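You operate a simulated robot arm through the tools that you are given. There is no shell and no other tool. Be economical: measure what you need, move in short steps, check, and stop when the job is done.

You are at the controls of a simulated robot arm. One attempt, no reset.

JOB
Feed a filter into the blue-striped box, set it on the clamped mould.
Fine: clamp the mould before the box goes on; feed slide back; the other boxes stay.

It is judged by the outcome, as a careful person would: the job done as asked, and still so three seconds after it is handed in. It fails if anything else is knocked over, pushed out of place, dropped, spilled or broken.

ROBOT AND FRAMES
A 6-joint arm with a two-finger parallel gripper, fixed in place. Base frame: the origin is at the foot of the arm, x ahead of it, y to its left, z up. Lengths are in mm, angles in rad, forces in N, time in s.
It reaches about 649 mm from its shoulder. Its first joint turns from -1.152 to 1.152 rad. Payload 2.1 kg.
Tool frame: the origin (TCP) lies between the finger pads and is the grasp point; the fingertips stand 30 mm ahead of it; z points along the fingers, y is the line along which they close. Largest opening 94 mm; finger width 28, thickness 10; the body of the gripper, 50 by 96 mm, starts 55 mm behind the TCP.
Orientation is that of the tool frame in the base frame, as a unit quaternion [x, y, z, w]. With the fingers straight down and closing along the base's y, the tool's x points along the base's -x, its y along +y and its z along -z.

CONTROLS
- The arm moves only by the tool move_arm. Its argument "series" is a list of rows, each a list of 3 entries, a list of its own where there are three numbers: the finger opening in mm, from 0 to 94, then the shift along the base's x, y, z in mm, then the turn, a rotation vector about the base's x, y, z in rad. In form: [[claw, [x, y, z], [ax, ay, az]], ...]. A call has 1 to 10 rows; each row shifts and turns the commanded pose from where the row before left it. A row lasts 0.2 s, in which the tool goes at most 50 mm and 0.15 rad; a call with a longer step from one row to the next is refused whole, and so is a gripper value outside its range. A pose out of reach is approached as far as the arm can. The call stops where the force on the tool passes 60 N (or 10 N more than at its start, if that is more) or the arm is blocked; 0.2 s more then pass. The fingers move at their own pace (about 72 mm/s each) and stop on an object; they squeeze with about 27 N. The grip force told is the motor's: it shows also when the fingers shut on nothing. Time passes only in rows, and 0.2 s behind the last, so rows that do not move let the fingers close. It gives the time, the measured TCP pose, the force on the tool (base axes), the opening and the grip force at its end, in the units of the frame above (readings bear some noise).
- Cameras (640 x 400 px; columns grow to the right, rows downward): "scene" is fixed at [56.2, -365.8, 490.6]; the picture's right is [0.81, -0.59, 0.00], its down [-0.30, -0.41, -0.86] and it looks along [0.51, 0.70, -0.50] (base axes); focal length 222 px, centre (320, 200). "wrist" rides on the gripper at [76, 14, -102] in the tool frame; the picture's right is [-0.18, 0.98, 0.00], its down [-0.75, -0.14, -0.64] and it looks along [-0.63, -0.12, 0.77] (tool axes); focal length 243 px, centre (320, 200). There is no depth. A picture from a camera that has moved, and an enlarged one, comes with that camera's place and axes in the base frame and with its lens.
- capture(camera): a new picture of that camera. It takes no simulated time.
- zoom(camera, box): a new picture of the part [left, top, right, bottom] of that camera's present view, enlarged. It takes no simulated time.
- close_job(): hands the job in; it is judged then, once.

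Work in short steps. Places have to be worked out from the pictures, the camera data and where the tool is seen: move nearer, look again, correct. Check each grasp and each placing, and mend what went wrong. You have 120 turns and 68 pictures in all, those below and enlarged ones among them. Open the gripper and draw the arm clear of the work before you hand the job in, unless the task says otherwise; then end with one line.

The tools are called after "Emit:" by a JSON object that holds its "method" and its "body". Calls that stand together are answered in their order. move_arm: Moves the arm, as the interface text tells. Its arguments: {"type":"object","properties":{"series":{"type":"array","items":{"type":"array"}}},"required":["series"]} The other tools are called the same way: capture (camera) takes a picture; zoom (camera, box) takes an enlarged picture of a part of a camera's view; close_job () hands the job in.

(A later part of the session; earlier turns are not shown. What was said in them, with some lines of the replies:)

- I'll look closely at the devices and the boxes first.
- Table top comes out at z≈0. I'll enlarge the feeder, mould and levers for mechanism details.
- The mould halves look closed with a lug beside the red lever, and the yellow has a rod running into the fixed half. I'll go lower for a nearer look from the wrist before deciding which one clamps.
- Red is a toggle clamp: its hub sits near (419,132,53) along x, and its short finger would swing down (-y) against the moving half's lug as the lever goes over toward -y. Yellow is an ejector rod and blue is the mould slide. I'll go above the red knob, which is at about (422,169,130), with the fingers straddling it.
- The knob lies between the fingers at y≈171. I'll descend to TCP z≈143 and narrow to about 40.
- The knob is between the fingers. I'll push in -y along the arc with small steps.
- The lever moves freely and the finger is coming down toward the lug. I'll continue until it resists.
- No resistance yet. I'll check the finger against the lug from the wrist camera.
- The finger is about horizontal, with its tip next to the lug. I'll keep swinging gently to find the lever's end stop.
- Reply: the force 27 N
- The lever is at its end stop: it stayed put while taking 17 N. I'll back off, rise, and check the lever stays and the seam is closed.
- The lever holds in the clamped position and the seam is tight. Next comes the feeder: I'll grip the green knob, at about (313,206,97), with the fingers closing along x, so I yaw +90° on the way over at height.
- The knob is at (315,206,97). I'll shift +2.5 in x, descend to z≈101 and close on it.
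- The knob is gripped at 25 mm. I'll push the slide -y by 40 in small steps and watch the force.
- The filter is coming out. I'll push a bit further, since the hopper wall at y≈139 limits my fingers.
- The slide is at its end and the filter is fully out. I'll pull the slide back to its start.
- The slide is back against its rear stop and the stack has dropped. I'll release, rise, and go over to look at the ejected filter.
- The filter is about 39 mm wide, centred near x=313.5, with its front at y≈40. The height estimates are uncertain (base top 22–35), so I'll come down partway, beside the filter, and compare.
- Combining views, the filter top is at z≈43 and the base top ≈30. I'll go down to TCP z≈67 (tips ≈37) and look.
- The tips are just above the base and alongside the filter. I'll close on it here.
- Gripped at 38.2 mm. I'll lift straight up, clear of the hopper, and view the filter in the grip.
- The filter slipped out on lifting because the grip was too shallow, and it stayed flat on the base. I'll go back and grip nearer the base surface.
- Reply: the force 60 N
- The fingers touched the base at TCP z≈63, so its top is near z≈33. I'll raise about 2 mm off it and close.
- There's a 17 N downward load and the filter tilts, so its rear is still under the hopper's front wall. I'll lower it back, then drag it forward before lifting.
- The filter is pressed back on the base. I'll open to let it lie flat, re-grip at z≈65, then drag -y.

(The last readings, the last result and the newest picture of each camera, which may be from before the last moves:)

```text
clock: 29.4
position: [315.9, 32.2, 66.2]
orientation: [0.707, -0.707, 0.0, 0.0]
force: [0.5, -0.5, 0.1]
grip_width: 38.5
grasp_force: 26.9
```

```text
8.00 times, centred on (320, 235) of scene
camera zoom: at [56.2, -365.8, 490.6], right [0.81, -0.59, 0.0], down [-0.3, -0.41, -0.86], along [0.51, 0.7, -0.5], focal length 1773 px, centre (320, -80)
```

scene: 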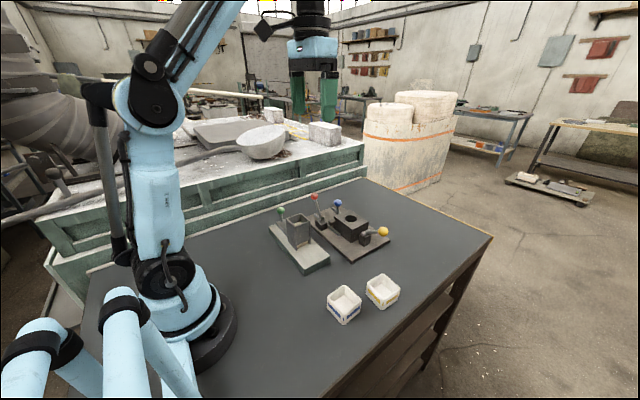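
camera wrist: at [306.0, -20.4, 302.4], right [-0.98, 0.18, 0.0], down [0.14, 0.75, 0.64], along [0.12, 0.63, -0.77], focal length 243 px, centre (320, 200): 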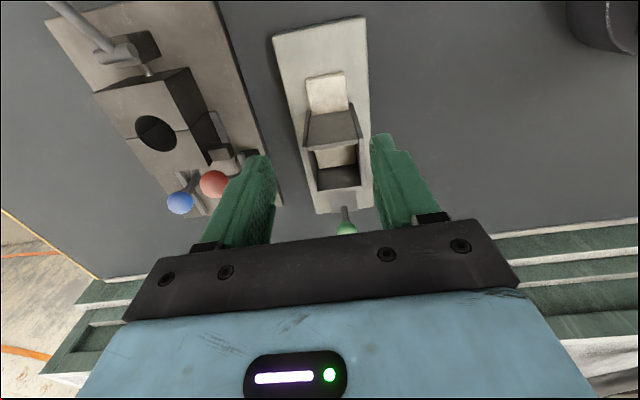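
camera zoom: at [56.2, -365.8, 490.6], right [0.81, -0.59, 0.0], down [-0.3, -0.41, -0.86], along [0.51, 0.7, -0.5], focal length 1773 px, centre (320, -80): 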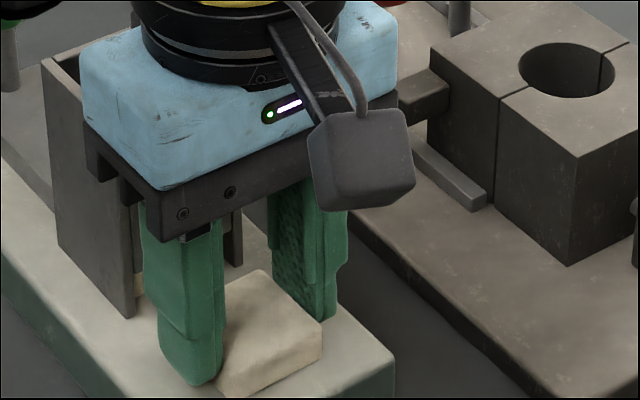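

The filter is now clear of the hopper. I'll open and look down, to re-grip it centred.

Emit:
{"method": "move_arm", "body": {"series": [[60, [0, 0, 0], [0, 0, 0]], [60, [0, 0, 0], [0, 0, 0]], [60, [0, 0, 30], [0, 0, 0]], [60, [0, -30, 30], [0, 0, 0]], [60, [0, 0, 0], [0, 0, 0]]]}}

Emit:
{"method": "zoom", "body": {"camera": "wrist", "box": [220, 40, 420, 220]}}

```text
clock: 30.6
position: [316.5, 2.5, 126.9]
orientation: [-0.707, 0.707, 0.0, 0.001]
force: [-0.4, 0.3, 0.6]
grip_width: 60.1
grasp_force: 0.2
```

```text
2.22 times, centred on (320, 130) of wrist
camera zoom: at [302.0, -73.4, 228.4], right [-0.98, 0.18, 0.0], down [0.14, 0.75, 0.64], along [0.12, 0.63, -0.77], focal length 539 px, centre (320, 356)
```

zoom: 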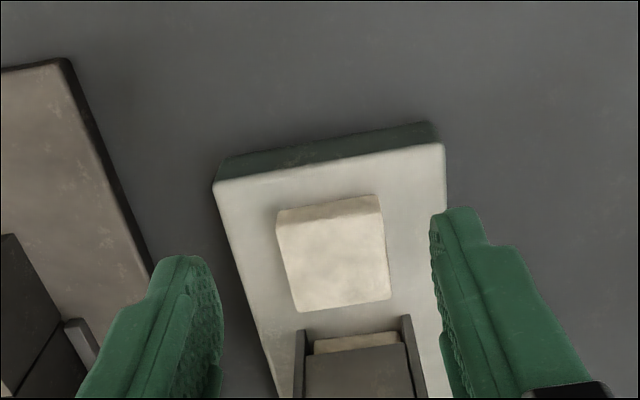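

The filter is centred at (315.5, 31.5), clear by about 30 mm. I'll re-grip a bit higher (tips ≈6 mm above the base) so it protrudes below the fingertips for placing in the box.

Emit:
{"method": "move_arm", "body": {"series": [[60, [-0.5, 29, -28], [0, 0, 0]], [60, [0, 0, -29.5], [0, 0, 0]], [60, [0, 0, 0], [0, 0, 0]], [30, [0, 0, 0], [0, 0, 0]], [30, [0, 0, 0], [0, 0, 0]], [30, [0, 0, 0], [0, 0, 0]]]}}

Emit:
{"method": "move_arm", "body": {"series": [[30, [0, 0, 10], [0, 0, 0]], [30, [0, 0, 30], [0, 0, 0]], [30, [0, -5, 40], [0, 0, 0]], [30, [0, -20, 40], [0, 0, 0]], [30, [0, 0, 0], [0, 0, 0]]]}}

Emit:
{"method": "zoom", "body": {"camera": "scene", "box": [270, 170, 390, 330]}}

```text
clock: 32.0
position: [315.8, 31.7, 69.3]
orientation: [-0.706, 0.708, 0.001, 0.0]
force: [0.2, 0.1, 0.8]
grip_width: 38.1
grasp_force: 27.0
```

```text
clock: 33.2
position: [316.4, 6.3, 190.4]
orientation: [0.707, -0.707, 0.0, 0.0]
force: [-0.1, 0.5, -0.1]
grip_width: 38.6
grasp_force: 27.2
```

```text
2.50 times, centred on (330, 250) of scene
camera zoom: at [56.2, -365.8, 490.6], right [0.81, -0.59, 0.0], down [-0.3, -0.41, -0.86], along [0.51, 0.7, -0.5], focal length 554 px, centre (295, 75)
```

zoom: 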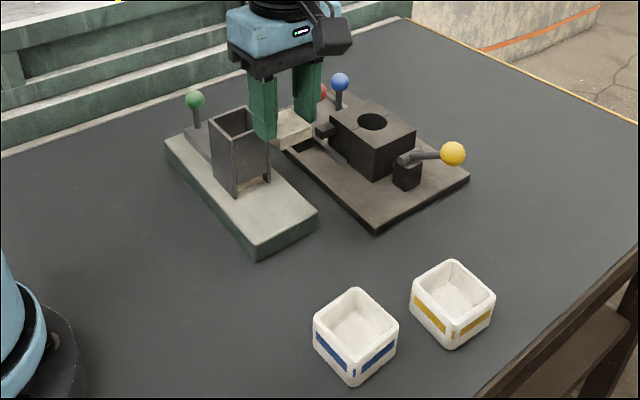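

The filter is held firmly. I'll carry it over to just behind the blue box and measure the box with the wrist camera.

Emit:
{"method": "move_arm", "body": {"series": [[30, [-6, -43, 0], [0, 0, 0]], [30, [-7, -43, 0], [0, 0, 0]], [30, [-7, -43, 0], [0, 0, 0]], [30, [-6, -42, 0], [0, 0, 0]], [30, [0, 0, 0], [0, 0, 0]]]}}

Emit:
{"method": "capture", "body": {"camera": "wrist"}}

```text
clock: 34.4
position: [290.5, -164.4, 189.2]
orientation: [0.707, -0.707, 0.0, 0.0]
force: [-0.4, -0.2, -0.2]
grip_width: 38.5
grasp_force: 27.1
```

```text
20 pictures are left
camera wrist: at [275.8, -239.8, 291.0], right [-0.98, 0.18, 0.0], down [0.14, 0.75, 0.64], along [0.12, 0.63, -0.77], focal length 243 px, centre (320, 200)
```

wrist: 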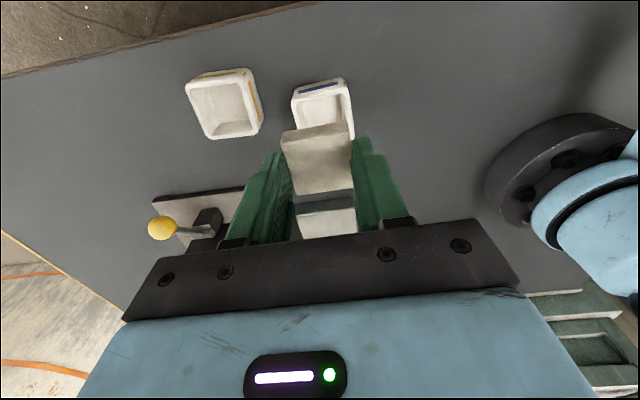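

Emit:
{"method": "zoom", "body": {"camera": "wrist", "box": [260, 65, 380, 205]}}

```text
2.86 times, centred on (320, 135) of wrist
camera zoom: at [275.8, -239.8, 291.0], right [-0.98, 0.18, 0.0], down [0.14, 0.75, 0.64], along [0.12, 0.63, -0.77], focal length 693 px, centre (320, 386)
```

zoom: 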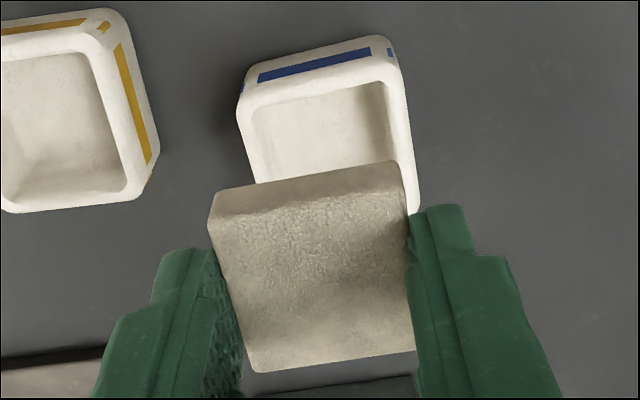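

The box inner width is about 45 mm, centred at x≈290, and the filter's position in the grip agrees with the TCP. I need the far rim, so I'll back off 35 mm and look again.

Emit:
{"method": "move_arm", "body": {"series": [[30, [0, -35, 0], [0, 0, 0]], [30, [0, 0, 0], [0, 0, 0]]]}}

Emit:
{"method": "zoom", "body": {"camera": "wrist", "box": [250, 30, 390, 150]}}

```text
clock: 35.0
position: [291.8, -200.2, 188.5]
orientation: [0.707, -0.707, 0.0, -0.001]
force: [0.1, -0.8, 0.0]
grip_width: 38.7
grasp_force: 27.3
```

```text
3.33 times, centred on (320, 90) of wrist
camera zoom: at [276.2, -275.5, 291.0], right [-0.98, 0.18, 0.0], down [0.14, 0.75, 0.64], along [0.12, 0.63, -0.77], focal length 809 px, centre (320, 567)
```

zoom: 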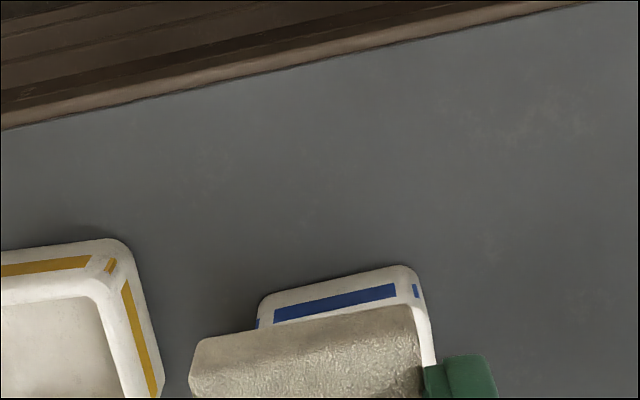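

Wrong way: the box goes up the picture as I move +y. I'll move to y≈-135, above the box, and look.

Emit:
{"method": "move_arm", "body": {"series": [[30, [-1, 33, 0], [0, 0, 0]], [30, [0, 32, 0], [0, 0, 0]], [30, [0, 0, 0], [0, 0, 0]]]}}

Emit:
{"method": "zoom", "body": {"camera": "wrist", "box": [250, 10, 390, 150]}}

```text
clock: 35.8
position: [289.2, -133.5, 188.0]
orientation: [-0.707, 0.707, 0.001, 0.0]
force: [-0.9, 0.9, 0.0]
grip_width: 38.3
grasp_force: 26.9
```

```text
2.86 times, centred on (320, 80) of wrist
camera zoom: at [274.5, -209.4, 290.7], right [-0.98, 0.18, 0.0], down [0.14, 0.75, 0.64], along [0.12, 0.63, -0.77], focal length 693 px, centre (320, 543)
```

zoom: 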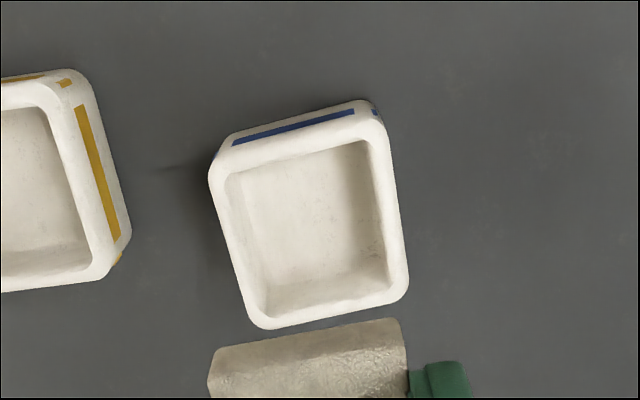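

The box's inner centre is (290.6, -139.4) with yaw ≈ +0.03 rad, 46 mm square. I'll align above it and lower in steps until the tips are just over the rim.

Emit:
{"method": "move_arm", "body": {"series": [[30, [0.8, -5.6, -30], [0, 0, 0.03]], [30, [0, 0, -40], [0, 0, 0]], [30, [0, 0, -30], [0, 0, 0]], [30, [0, 0, 0], [0, 0, 0]]]}}

Emit:
{"method": "zoom", "body": {"camera": "scene", "box": [310, 250, 400, 330]}}

```text
clock: 36.8
position: [289.3, -141.4, 87.1]
orientation: [0.717, -0.697, 0.001, 0.0]
force: [-0.3, -0.6, 0.3]
grip_width: 38.3
grasp_force: 26.9
```

```text
5.00 times, centred on (355, 290) of scene
camera zoom: at [56.2, -365.8, 490.6], right [0.81, -0.59, 0.0], down [-0.3, -0.41, -0.86], along [0.51, 0.7, -0.5], focal length 1108 px, centre (145, -250)
```

zoom: 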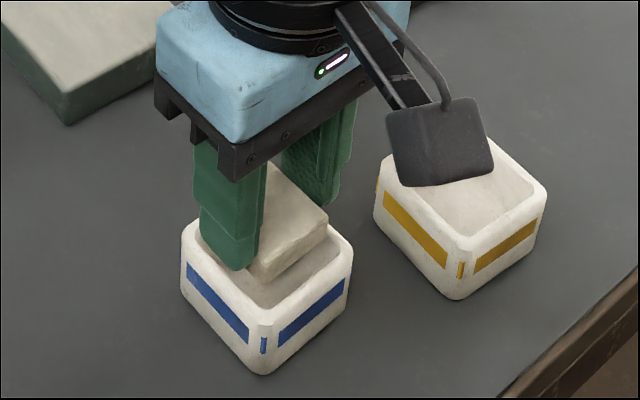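

The alignment looks right. I'll lower slowly with a 0.8 mm x trim.

Emit:
{"method": "move_arm", "body": {"series": [[30, [0.8, 0, -5], [0, 0, 0]], [30, [0, 0, -4], [0, 0, 0]], [30, [0, 0, -3], [0, 0, 0]], [30, [0, 0, 0], [0, 0, 0]]]}}

Emit:
{"method": "zoom", "body": {"camera": "scene", "box": [320, 260, 390, 330]}}

```text
clock: 37.8
position: [290.0, -140.7, 76.9]
orientation: [0.717, -0.697, -0.001, 0.0]
force: [-0.2, -0.5, -0.2]
grip_width: 38.4
grasp_force: 27.4
```

```text
5.71 times, centred on (355, 295) of scene
camera zoom: at [56.2, -365.8, 490.6], right [0.81, -0.59, 0.0], down [-0.3, -0.41, -0.86], along [0.51, 0.7, -0.5], focal length 1267 px, centre (120, -343)
```

zoom: 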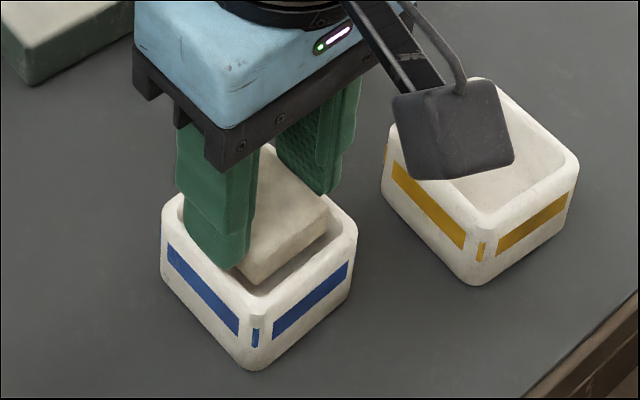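

The filter is entering the mouth with a gap around it. I'll lower in 1.5 mm steps to feel for rim contact.

Emit:
{"method": "move_arm", "body": {"series": [[30, [0, 0, -1.5], [0, 0, 0]], [30, [0, 0, -1.5], [0, 0, 0]], [30, [0, 0, 0], [0, 0, 0]]]}}

```text
clock: 38.6
position: [291.3, -140.8, 73.3]
orientation: [0.718, -0.696, -0.001, 0.0]
force: [-0.1, 0.8, 0.2]
grip_width: 38.3
grasp_force: 26.8
```

Emit:
{"method": "move_arm", "body": {"series": [[30, [0, 0.5, -1.5], [0, 0, 0]], [30, [0, 0, -1], [0, 0, 0]], [30, [0, 0, 0], [0, 0, 0]]]}}

Emit:
{"method": "zoom", "body": {"camera": "scene", "box": [325, 275, 375, 325]}}

```text
clock: 39.4
position: [290.3, -139.9, 71.8]
orientation: [0.717, -0.697, 0.0, 0.0]
force: [-2.9, -0.9, 38.8]
grip_width: 38.5
grasp_force: 26.7
```

```text
8.00 times, centred on (350, 300) of scene
camera zoom: at [56.1, -365.7, 490.7], right [0.81, -0.59, 0.0], down [-0.3, -0.41, -0.86], along [0.51, 0.7, -0.5], focal length 1773 px, centre (80, -600)
```

zoom: 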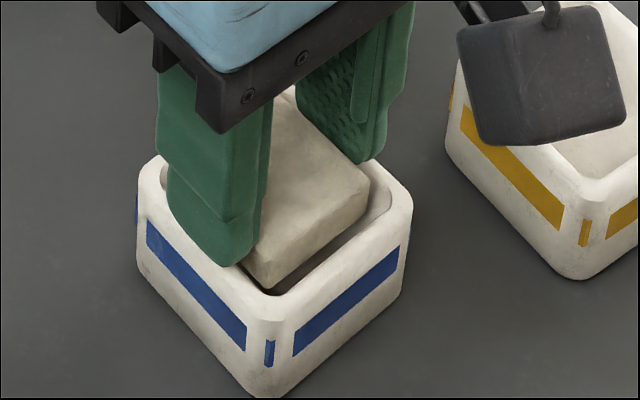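

The fingertips rest on the rim (z≈42) and the filter is inside the mouth. I'll raise 1.5 mm and release.

Emit:
{"method": "move_arm", "body": {"series": [[30, [0, 0, 1.5], [0, 0, 0]], [50, [0, 0, 0], [0, 0, 0]], [50, [0, 0, 0], [0, 0, 0]], [60, [0, 0, 20], [0, 0, 0]], [60, [0, 0, 40], [0, 0, 0]], [60, [0, 0, 30], [0, 0, 0]]]}}

Emit:
{"method": "zoom", "body": {"camera": "scene", "box": [320, 260, 400, 330]}}

```text
clock: 40.8
position: [289.3, -139.9, 162.1]
orientation: [0.717, -0.697, 0.0, -0.001]
force: [-0.2, 0.1, -0.6]
grip_width: 60.1
grasp_force: 0.0
```

```text
5.71 times, centred on (360, 295) of scene
camera zoom: at [56.2, -365.8, 490.6], right [0.81, -0.59, 0.0], down [-0.3, -0.41, -0.86], along [0.51, 0.7, -0.5], focal length 1267 px, centre (91, -343)
```

zoom: 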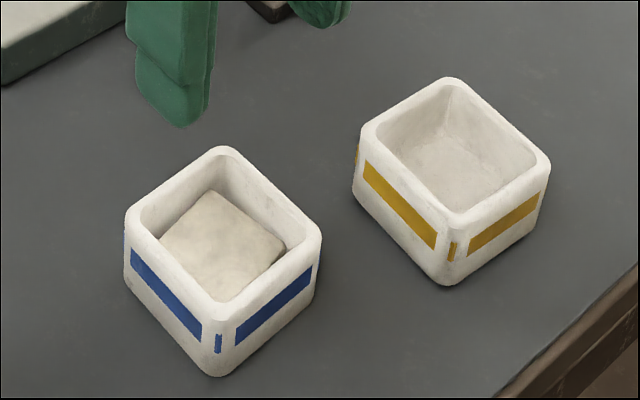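

The filter lies flat in the blue box. I'll descend with a 72 mm opening around the box (in x) and grip it with the tips about 12 mm above the table.

Emit:
{"method": "move_arm", "body": {"series": [[72, [0.3, 0, -30], [0, 0, 0]], [72, [0, 0, -40], [0, 0, 0]], [72, [0, 0, -30], [0, 0, 0]], [72, [0, 0, -19], [0, 0, 0]], [72, [0, 0, 0], [0, 0, 0]]]}}

Emit:
{"method": "zoom", "body": {"camera": "scene", "box": [320, 260, 400, 330]}}

```text
clock: 42.0
position: [291.0, -138.2, 43.6]
orientation: [0.717, -0.697, 0.0, 0.0]
force: [-0.6, -0.1, 0.0]
grip_width: 72.2
grasp_force: 0.1
```

```text
5.71 times, centred on (360, 295) of scene
camera zoom: at [56.2, -365.8, 490.6], right [0.81, -0.59, 0.0], down [-0.3, -0.41, -0.86], along [0.51, 0.7, -0.5], focal length 1267 px, centre (91, -343)
```

zoom: 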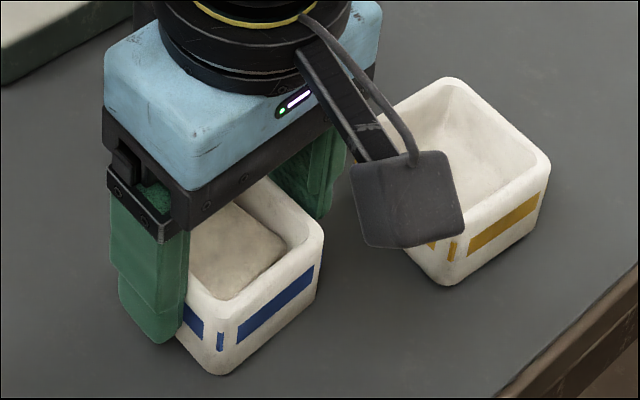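

The fingers straddle the box cleanly. I'll close and lift straight up.

Emit:
{"method": "move_arm", "body": {"series": [[50, [0, 0, 0], [0, 0, 0]], [50, [0, 0, 0], [0, 0, 0]], [50, [0, 0, 0], [0, 0, 0]], [50, [0, 0, 10], [0, 0, 0]], [50, [0, 0, 20], [0, 0, 0]], [50, [0, 0, 40], [0, 0, 0]], [50, [0, 0, 40], [0, 0, 0]], [50, [0, 0, 30], [0, 0, 0]]]}}

Emit:
{"method": "zoom", "body": {"camera": "scene", "box": [290, 180, 410, 300]}}

```text
clock: 43.8
position: [290.5, -140.0, 183.6]
orientation: [0.718, -0.696, 0.0, 0.0]
force: [1.2, 0.6, -1.2]
grip_width: 64.0
grasp_force: 27.2
```

```text
3.33 times, centred on (350, 240) of scene
camera zoom: at [56.2, -365.8, 490.6], right [0.81, -0.59, 0.0], down [-0.3, -0.41, -0.86], along [0.51, 0.7, -0.5], focal length 739 px, centre (220, 67)
```

zoom: 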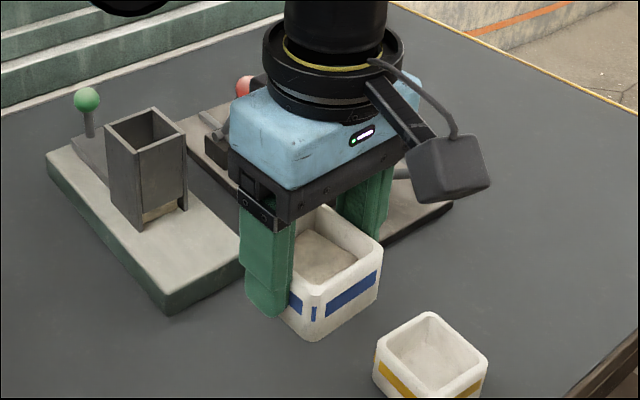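

The box is lifted with the filter inside, and the grip is 64 mm. The mould top centre triangulates to (489.5, 54, 67), with yaw ≈ -0.04. I'll travel over it at height.

Emit:
{"method": "move_arm", "body": {"series": [[50, [0, 0, 30], [0, 0, 0]], [50, [28.4, 27.7, 0], [0, 0, -0.01]], [50, [28.4, 27.7, 0], [0, 0, -0.01]], [50, [28.4, 27.7, 0], [0, 0, -0.01]], [50, [28.4, 27.7, 0], [0, 0, -0.01]], [50, [28.4, 27.7, 0], [0, 0, -0.01]], [50, [28.4, 27.7, 0], [0, 0, -0.01]], [50, [28.4, 27.2, 0], [0, 0, -0.01]], [50, [0, 0, -40], [0, 0, 0]], [50, [0, 0, 0], [0, 0, 0]]]}}

Emit:
{"method": "zoom", "body": {"camera": "scene", "box": [300, 150, 410, 250]}}

```text
clock: 46.0
position: [491.3, 54.9, 173.8]
orientation: [-0.693, 0.721, 0.0, 0.001]
force: [-0.6, 0.0, -0.6]
grip_width: 64.0
grasp_force: 26.7
```

```text
4.00 times, centred on (355, 200) of scene
camera zoom: at [56.2, -365.7, 490.6], right [0.81, -0.59, 0.0], down [-0.3, -0.41, -0.86], along [0.51, 0.7, -0.5], focal length 887 px, centre (180, 200)
```

zoom: 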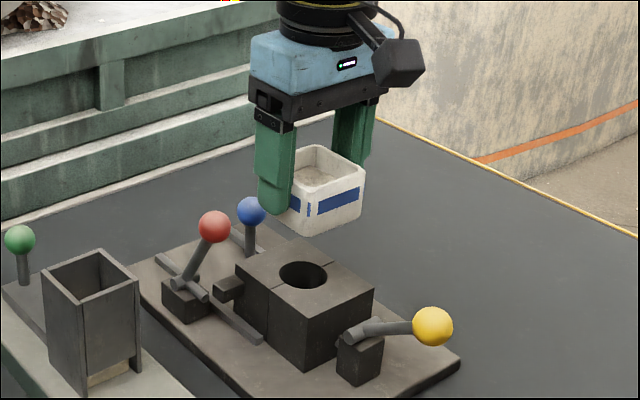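

I'm above the mould, so I lower to about 8 mm over it, then feel for contact.

Emit:
{"method": "move_arm", "body": {"series": [[50, [-1, 0, -25], [0, 0, 0]], [50, [0, 0, -20], [0, 0, 0]], [50, [0, 0, -8], [0, 0, 0]], [50, [0, 0, 0], [0, 0, 0]]]}}

Emit:
{"method": "zoom", "body": {"camera": "scene", "box": [305, 165, 395, 245]}}

```text
clock: 47.0
position: [490.1, 55.8, 120.2]
orientation: [-0.693, 0.721, 0.0, 0.0]
force: [-0.1, 0.1, -1.0]
grip_width: 63.7
grasp_force: 27.1
```

```text
5.00 times, centred on (350, 205) of scene
camera zoom: at [56.2, -365.8, 490.6], right [0.81, -0.59, 0.0], down [-0.3, -0.41, -0.86], along [0.51, 0.7, -0.5], focal length 1108 px, centre (170, 175)
```

zoom: 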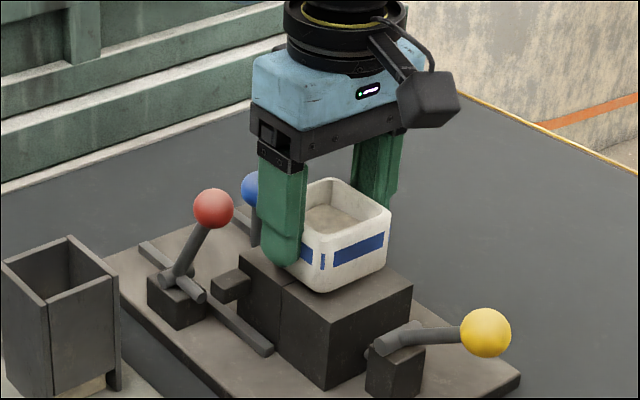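

The box is centred over the block, a few mm up. I'll lower in 2 mm steps until contact.

Emit:
{"method": "move_arm", "body": {"series": [[50, [0, -1, -2], [0, 0, 0]], [50, [0, 0, -2], [0, 0, 0]], [50, [0, 0, -2], [0, 0, 0]], [50, [0, 0, 0], [0, 0, 0]]]}}

```text
clock: 48.0
position: [488.6, 53.2, 115.7]
orientation: [-0.692, 0.721, 0.0, 0.001]
force: [-0.4, -0.7, -1.5]
grip_width: 63.9
grasp_force: 27.4
```

Emit:
{"method": "move_arm", "body": {"series": [[50, [0, 0, -1.5], [0, 0, 0]], [50, [0, 0, -1.5], [0, 0, 0]], [50, [0, 0, 0], [0, 0, 0]]]}}

```text
clock: 48.8
position: [487.7, 53.0, 111.3]
orientation: [-0.693, 0.721, 0.0, 0.0]
force: [1.1, 0.5, 20.7]
grip_width: 64.0
grasp_force: 27.6
```

Contact at z≈111 with 21 N up: the box is seated. I'll ease off 0.7 mm and open, then rise.

Emit:
{"method": "move_arm", "body": {"series": [[50, [0, 0, 0.7], [0, 0, 0]], [78, [0, 0, 0], [0, 0, 0]], [78, [0, 0, 0], [0, 0, 0]], [78, [0, 0, 20], [0, 0, 0]], [78, [0, 0, 40], [0, 0, 0]], [78, [0, 0, 45], [0, 0, 0]], [78, [-20, -40, 20], [0, 0, 0]], [78, [-20, -40, 10], [0, 0, 0]]]}}

Emit:
{"method": "capture", "body": {"camera": "scene"}}

Emit:
{"method": "zoom", "body": {"camera": "scene", "box": [260, 180, 400, 280]}}

```text
clock: 50.6
position: [449.7, -26.8, 247.0]
orientation: [-0.694, 0.72, 0.001, 0.001]
force: [0.7, 0.3, 0.4]
grip_width: 77.9
grasp_force: 0.1
```

```text
8 pictures are left
```

scene: 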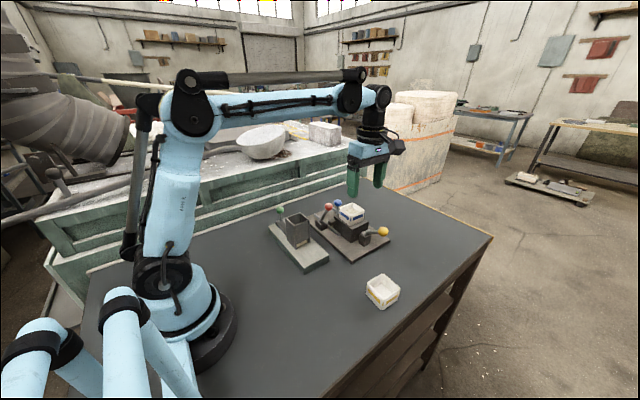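

```text
4.00 times, centred on (330, 230) of scene
camera zoom: at [56.2, -365.7, 490.6], right [0.81, -0.59, 0.0], down [-0.3, -0.41, -0.86], along [0.51, 0.7, -0.5], focal length 887 px, centre (280, 80)
```

zoom: 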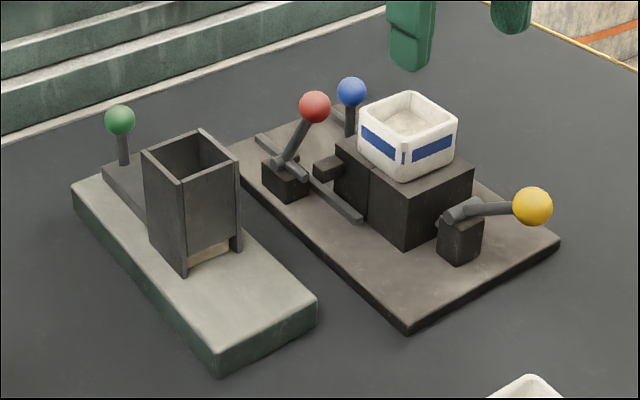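

The box sits on the clamped mould with the filter inside. The feeder base looks slightly shifted from the start, so I'll compare with the same enlargement I took initially.

Emit:
{"method": "zoom", "body": {"camera": "scene", "box": [264, 202, 344, 277]}}

```text
5.33 times, centred on (304, 240) of scene
camera zoom: at [56.2, -365.7, 490.6], right [0.81, -0.59, 0.0], down [-0.3, -0.41, -0.86], along [0.51, 0.7, -0.5], focal length 1182 px, centre (405, -11)
```

zoom: 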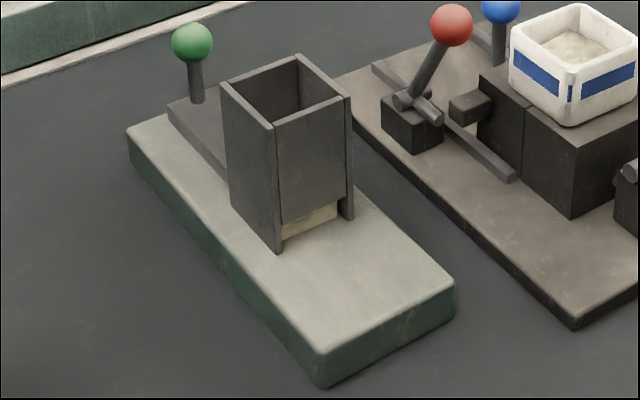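

The feeder has shifted only about 4–5 mm and hasn't rotated. Its slide is fully back, the clamp lever is still over, and the other box hasn't been touched. The arm is clear with the gripper open, so I hand the job in.

Emit:
{"method": "close_job", "body": {}}

```text
The job is handed in.
```

The blue-striped box, with one filter lying flat in it, is on the clamped mould; the feed slide is back, the yellow box was not touched, and the feeder base moved about 4–5 mm while I worked the slide.
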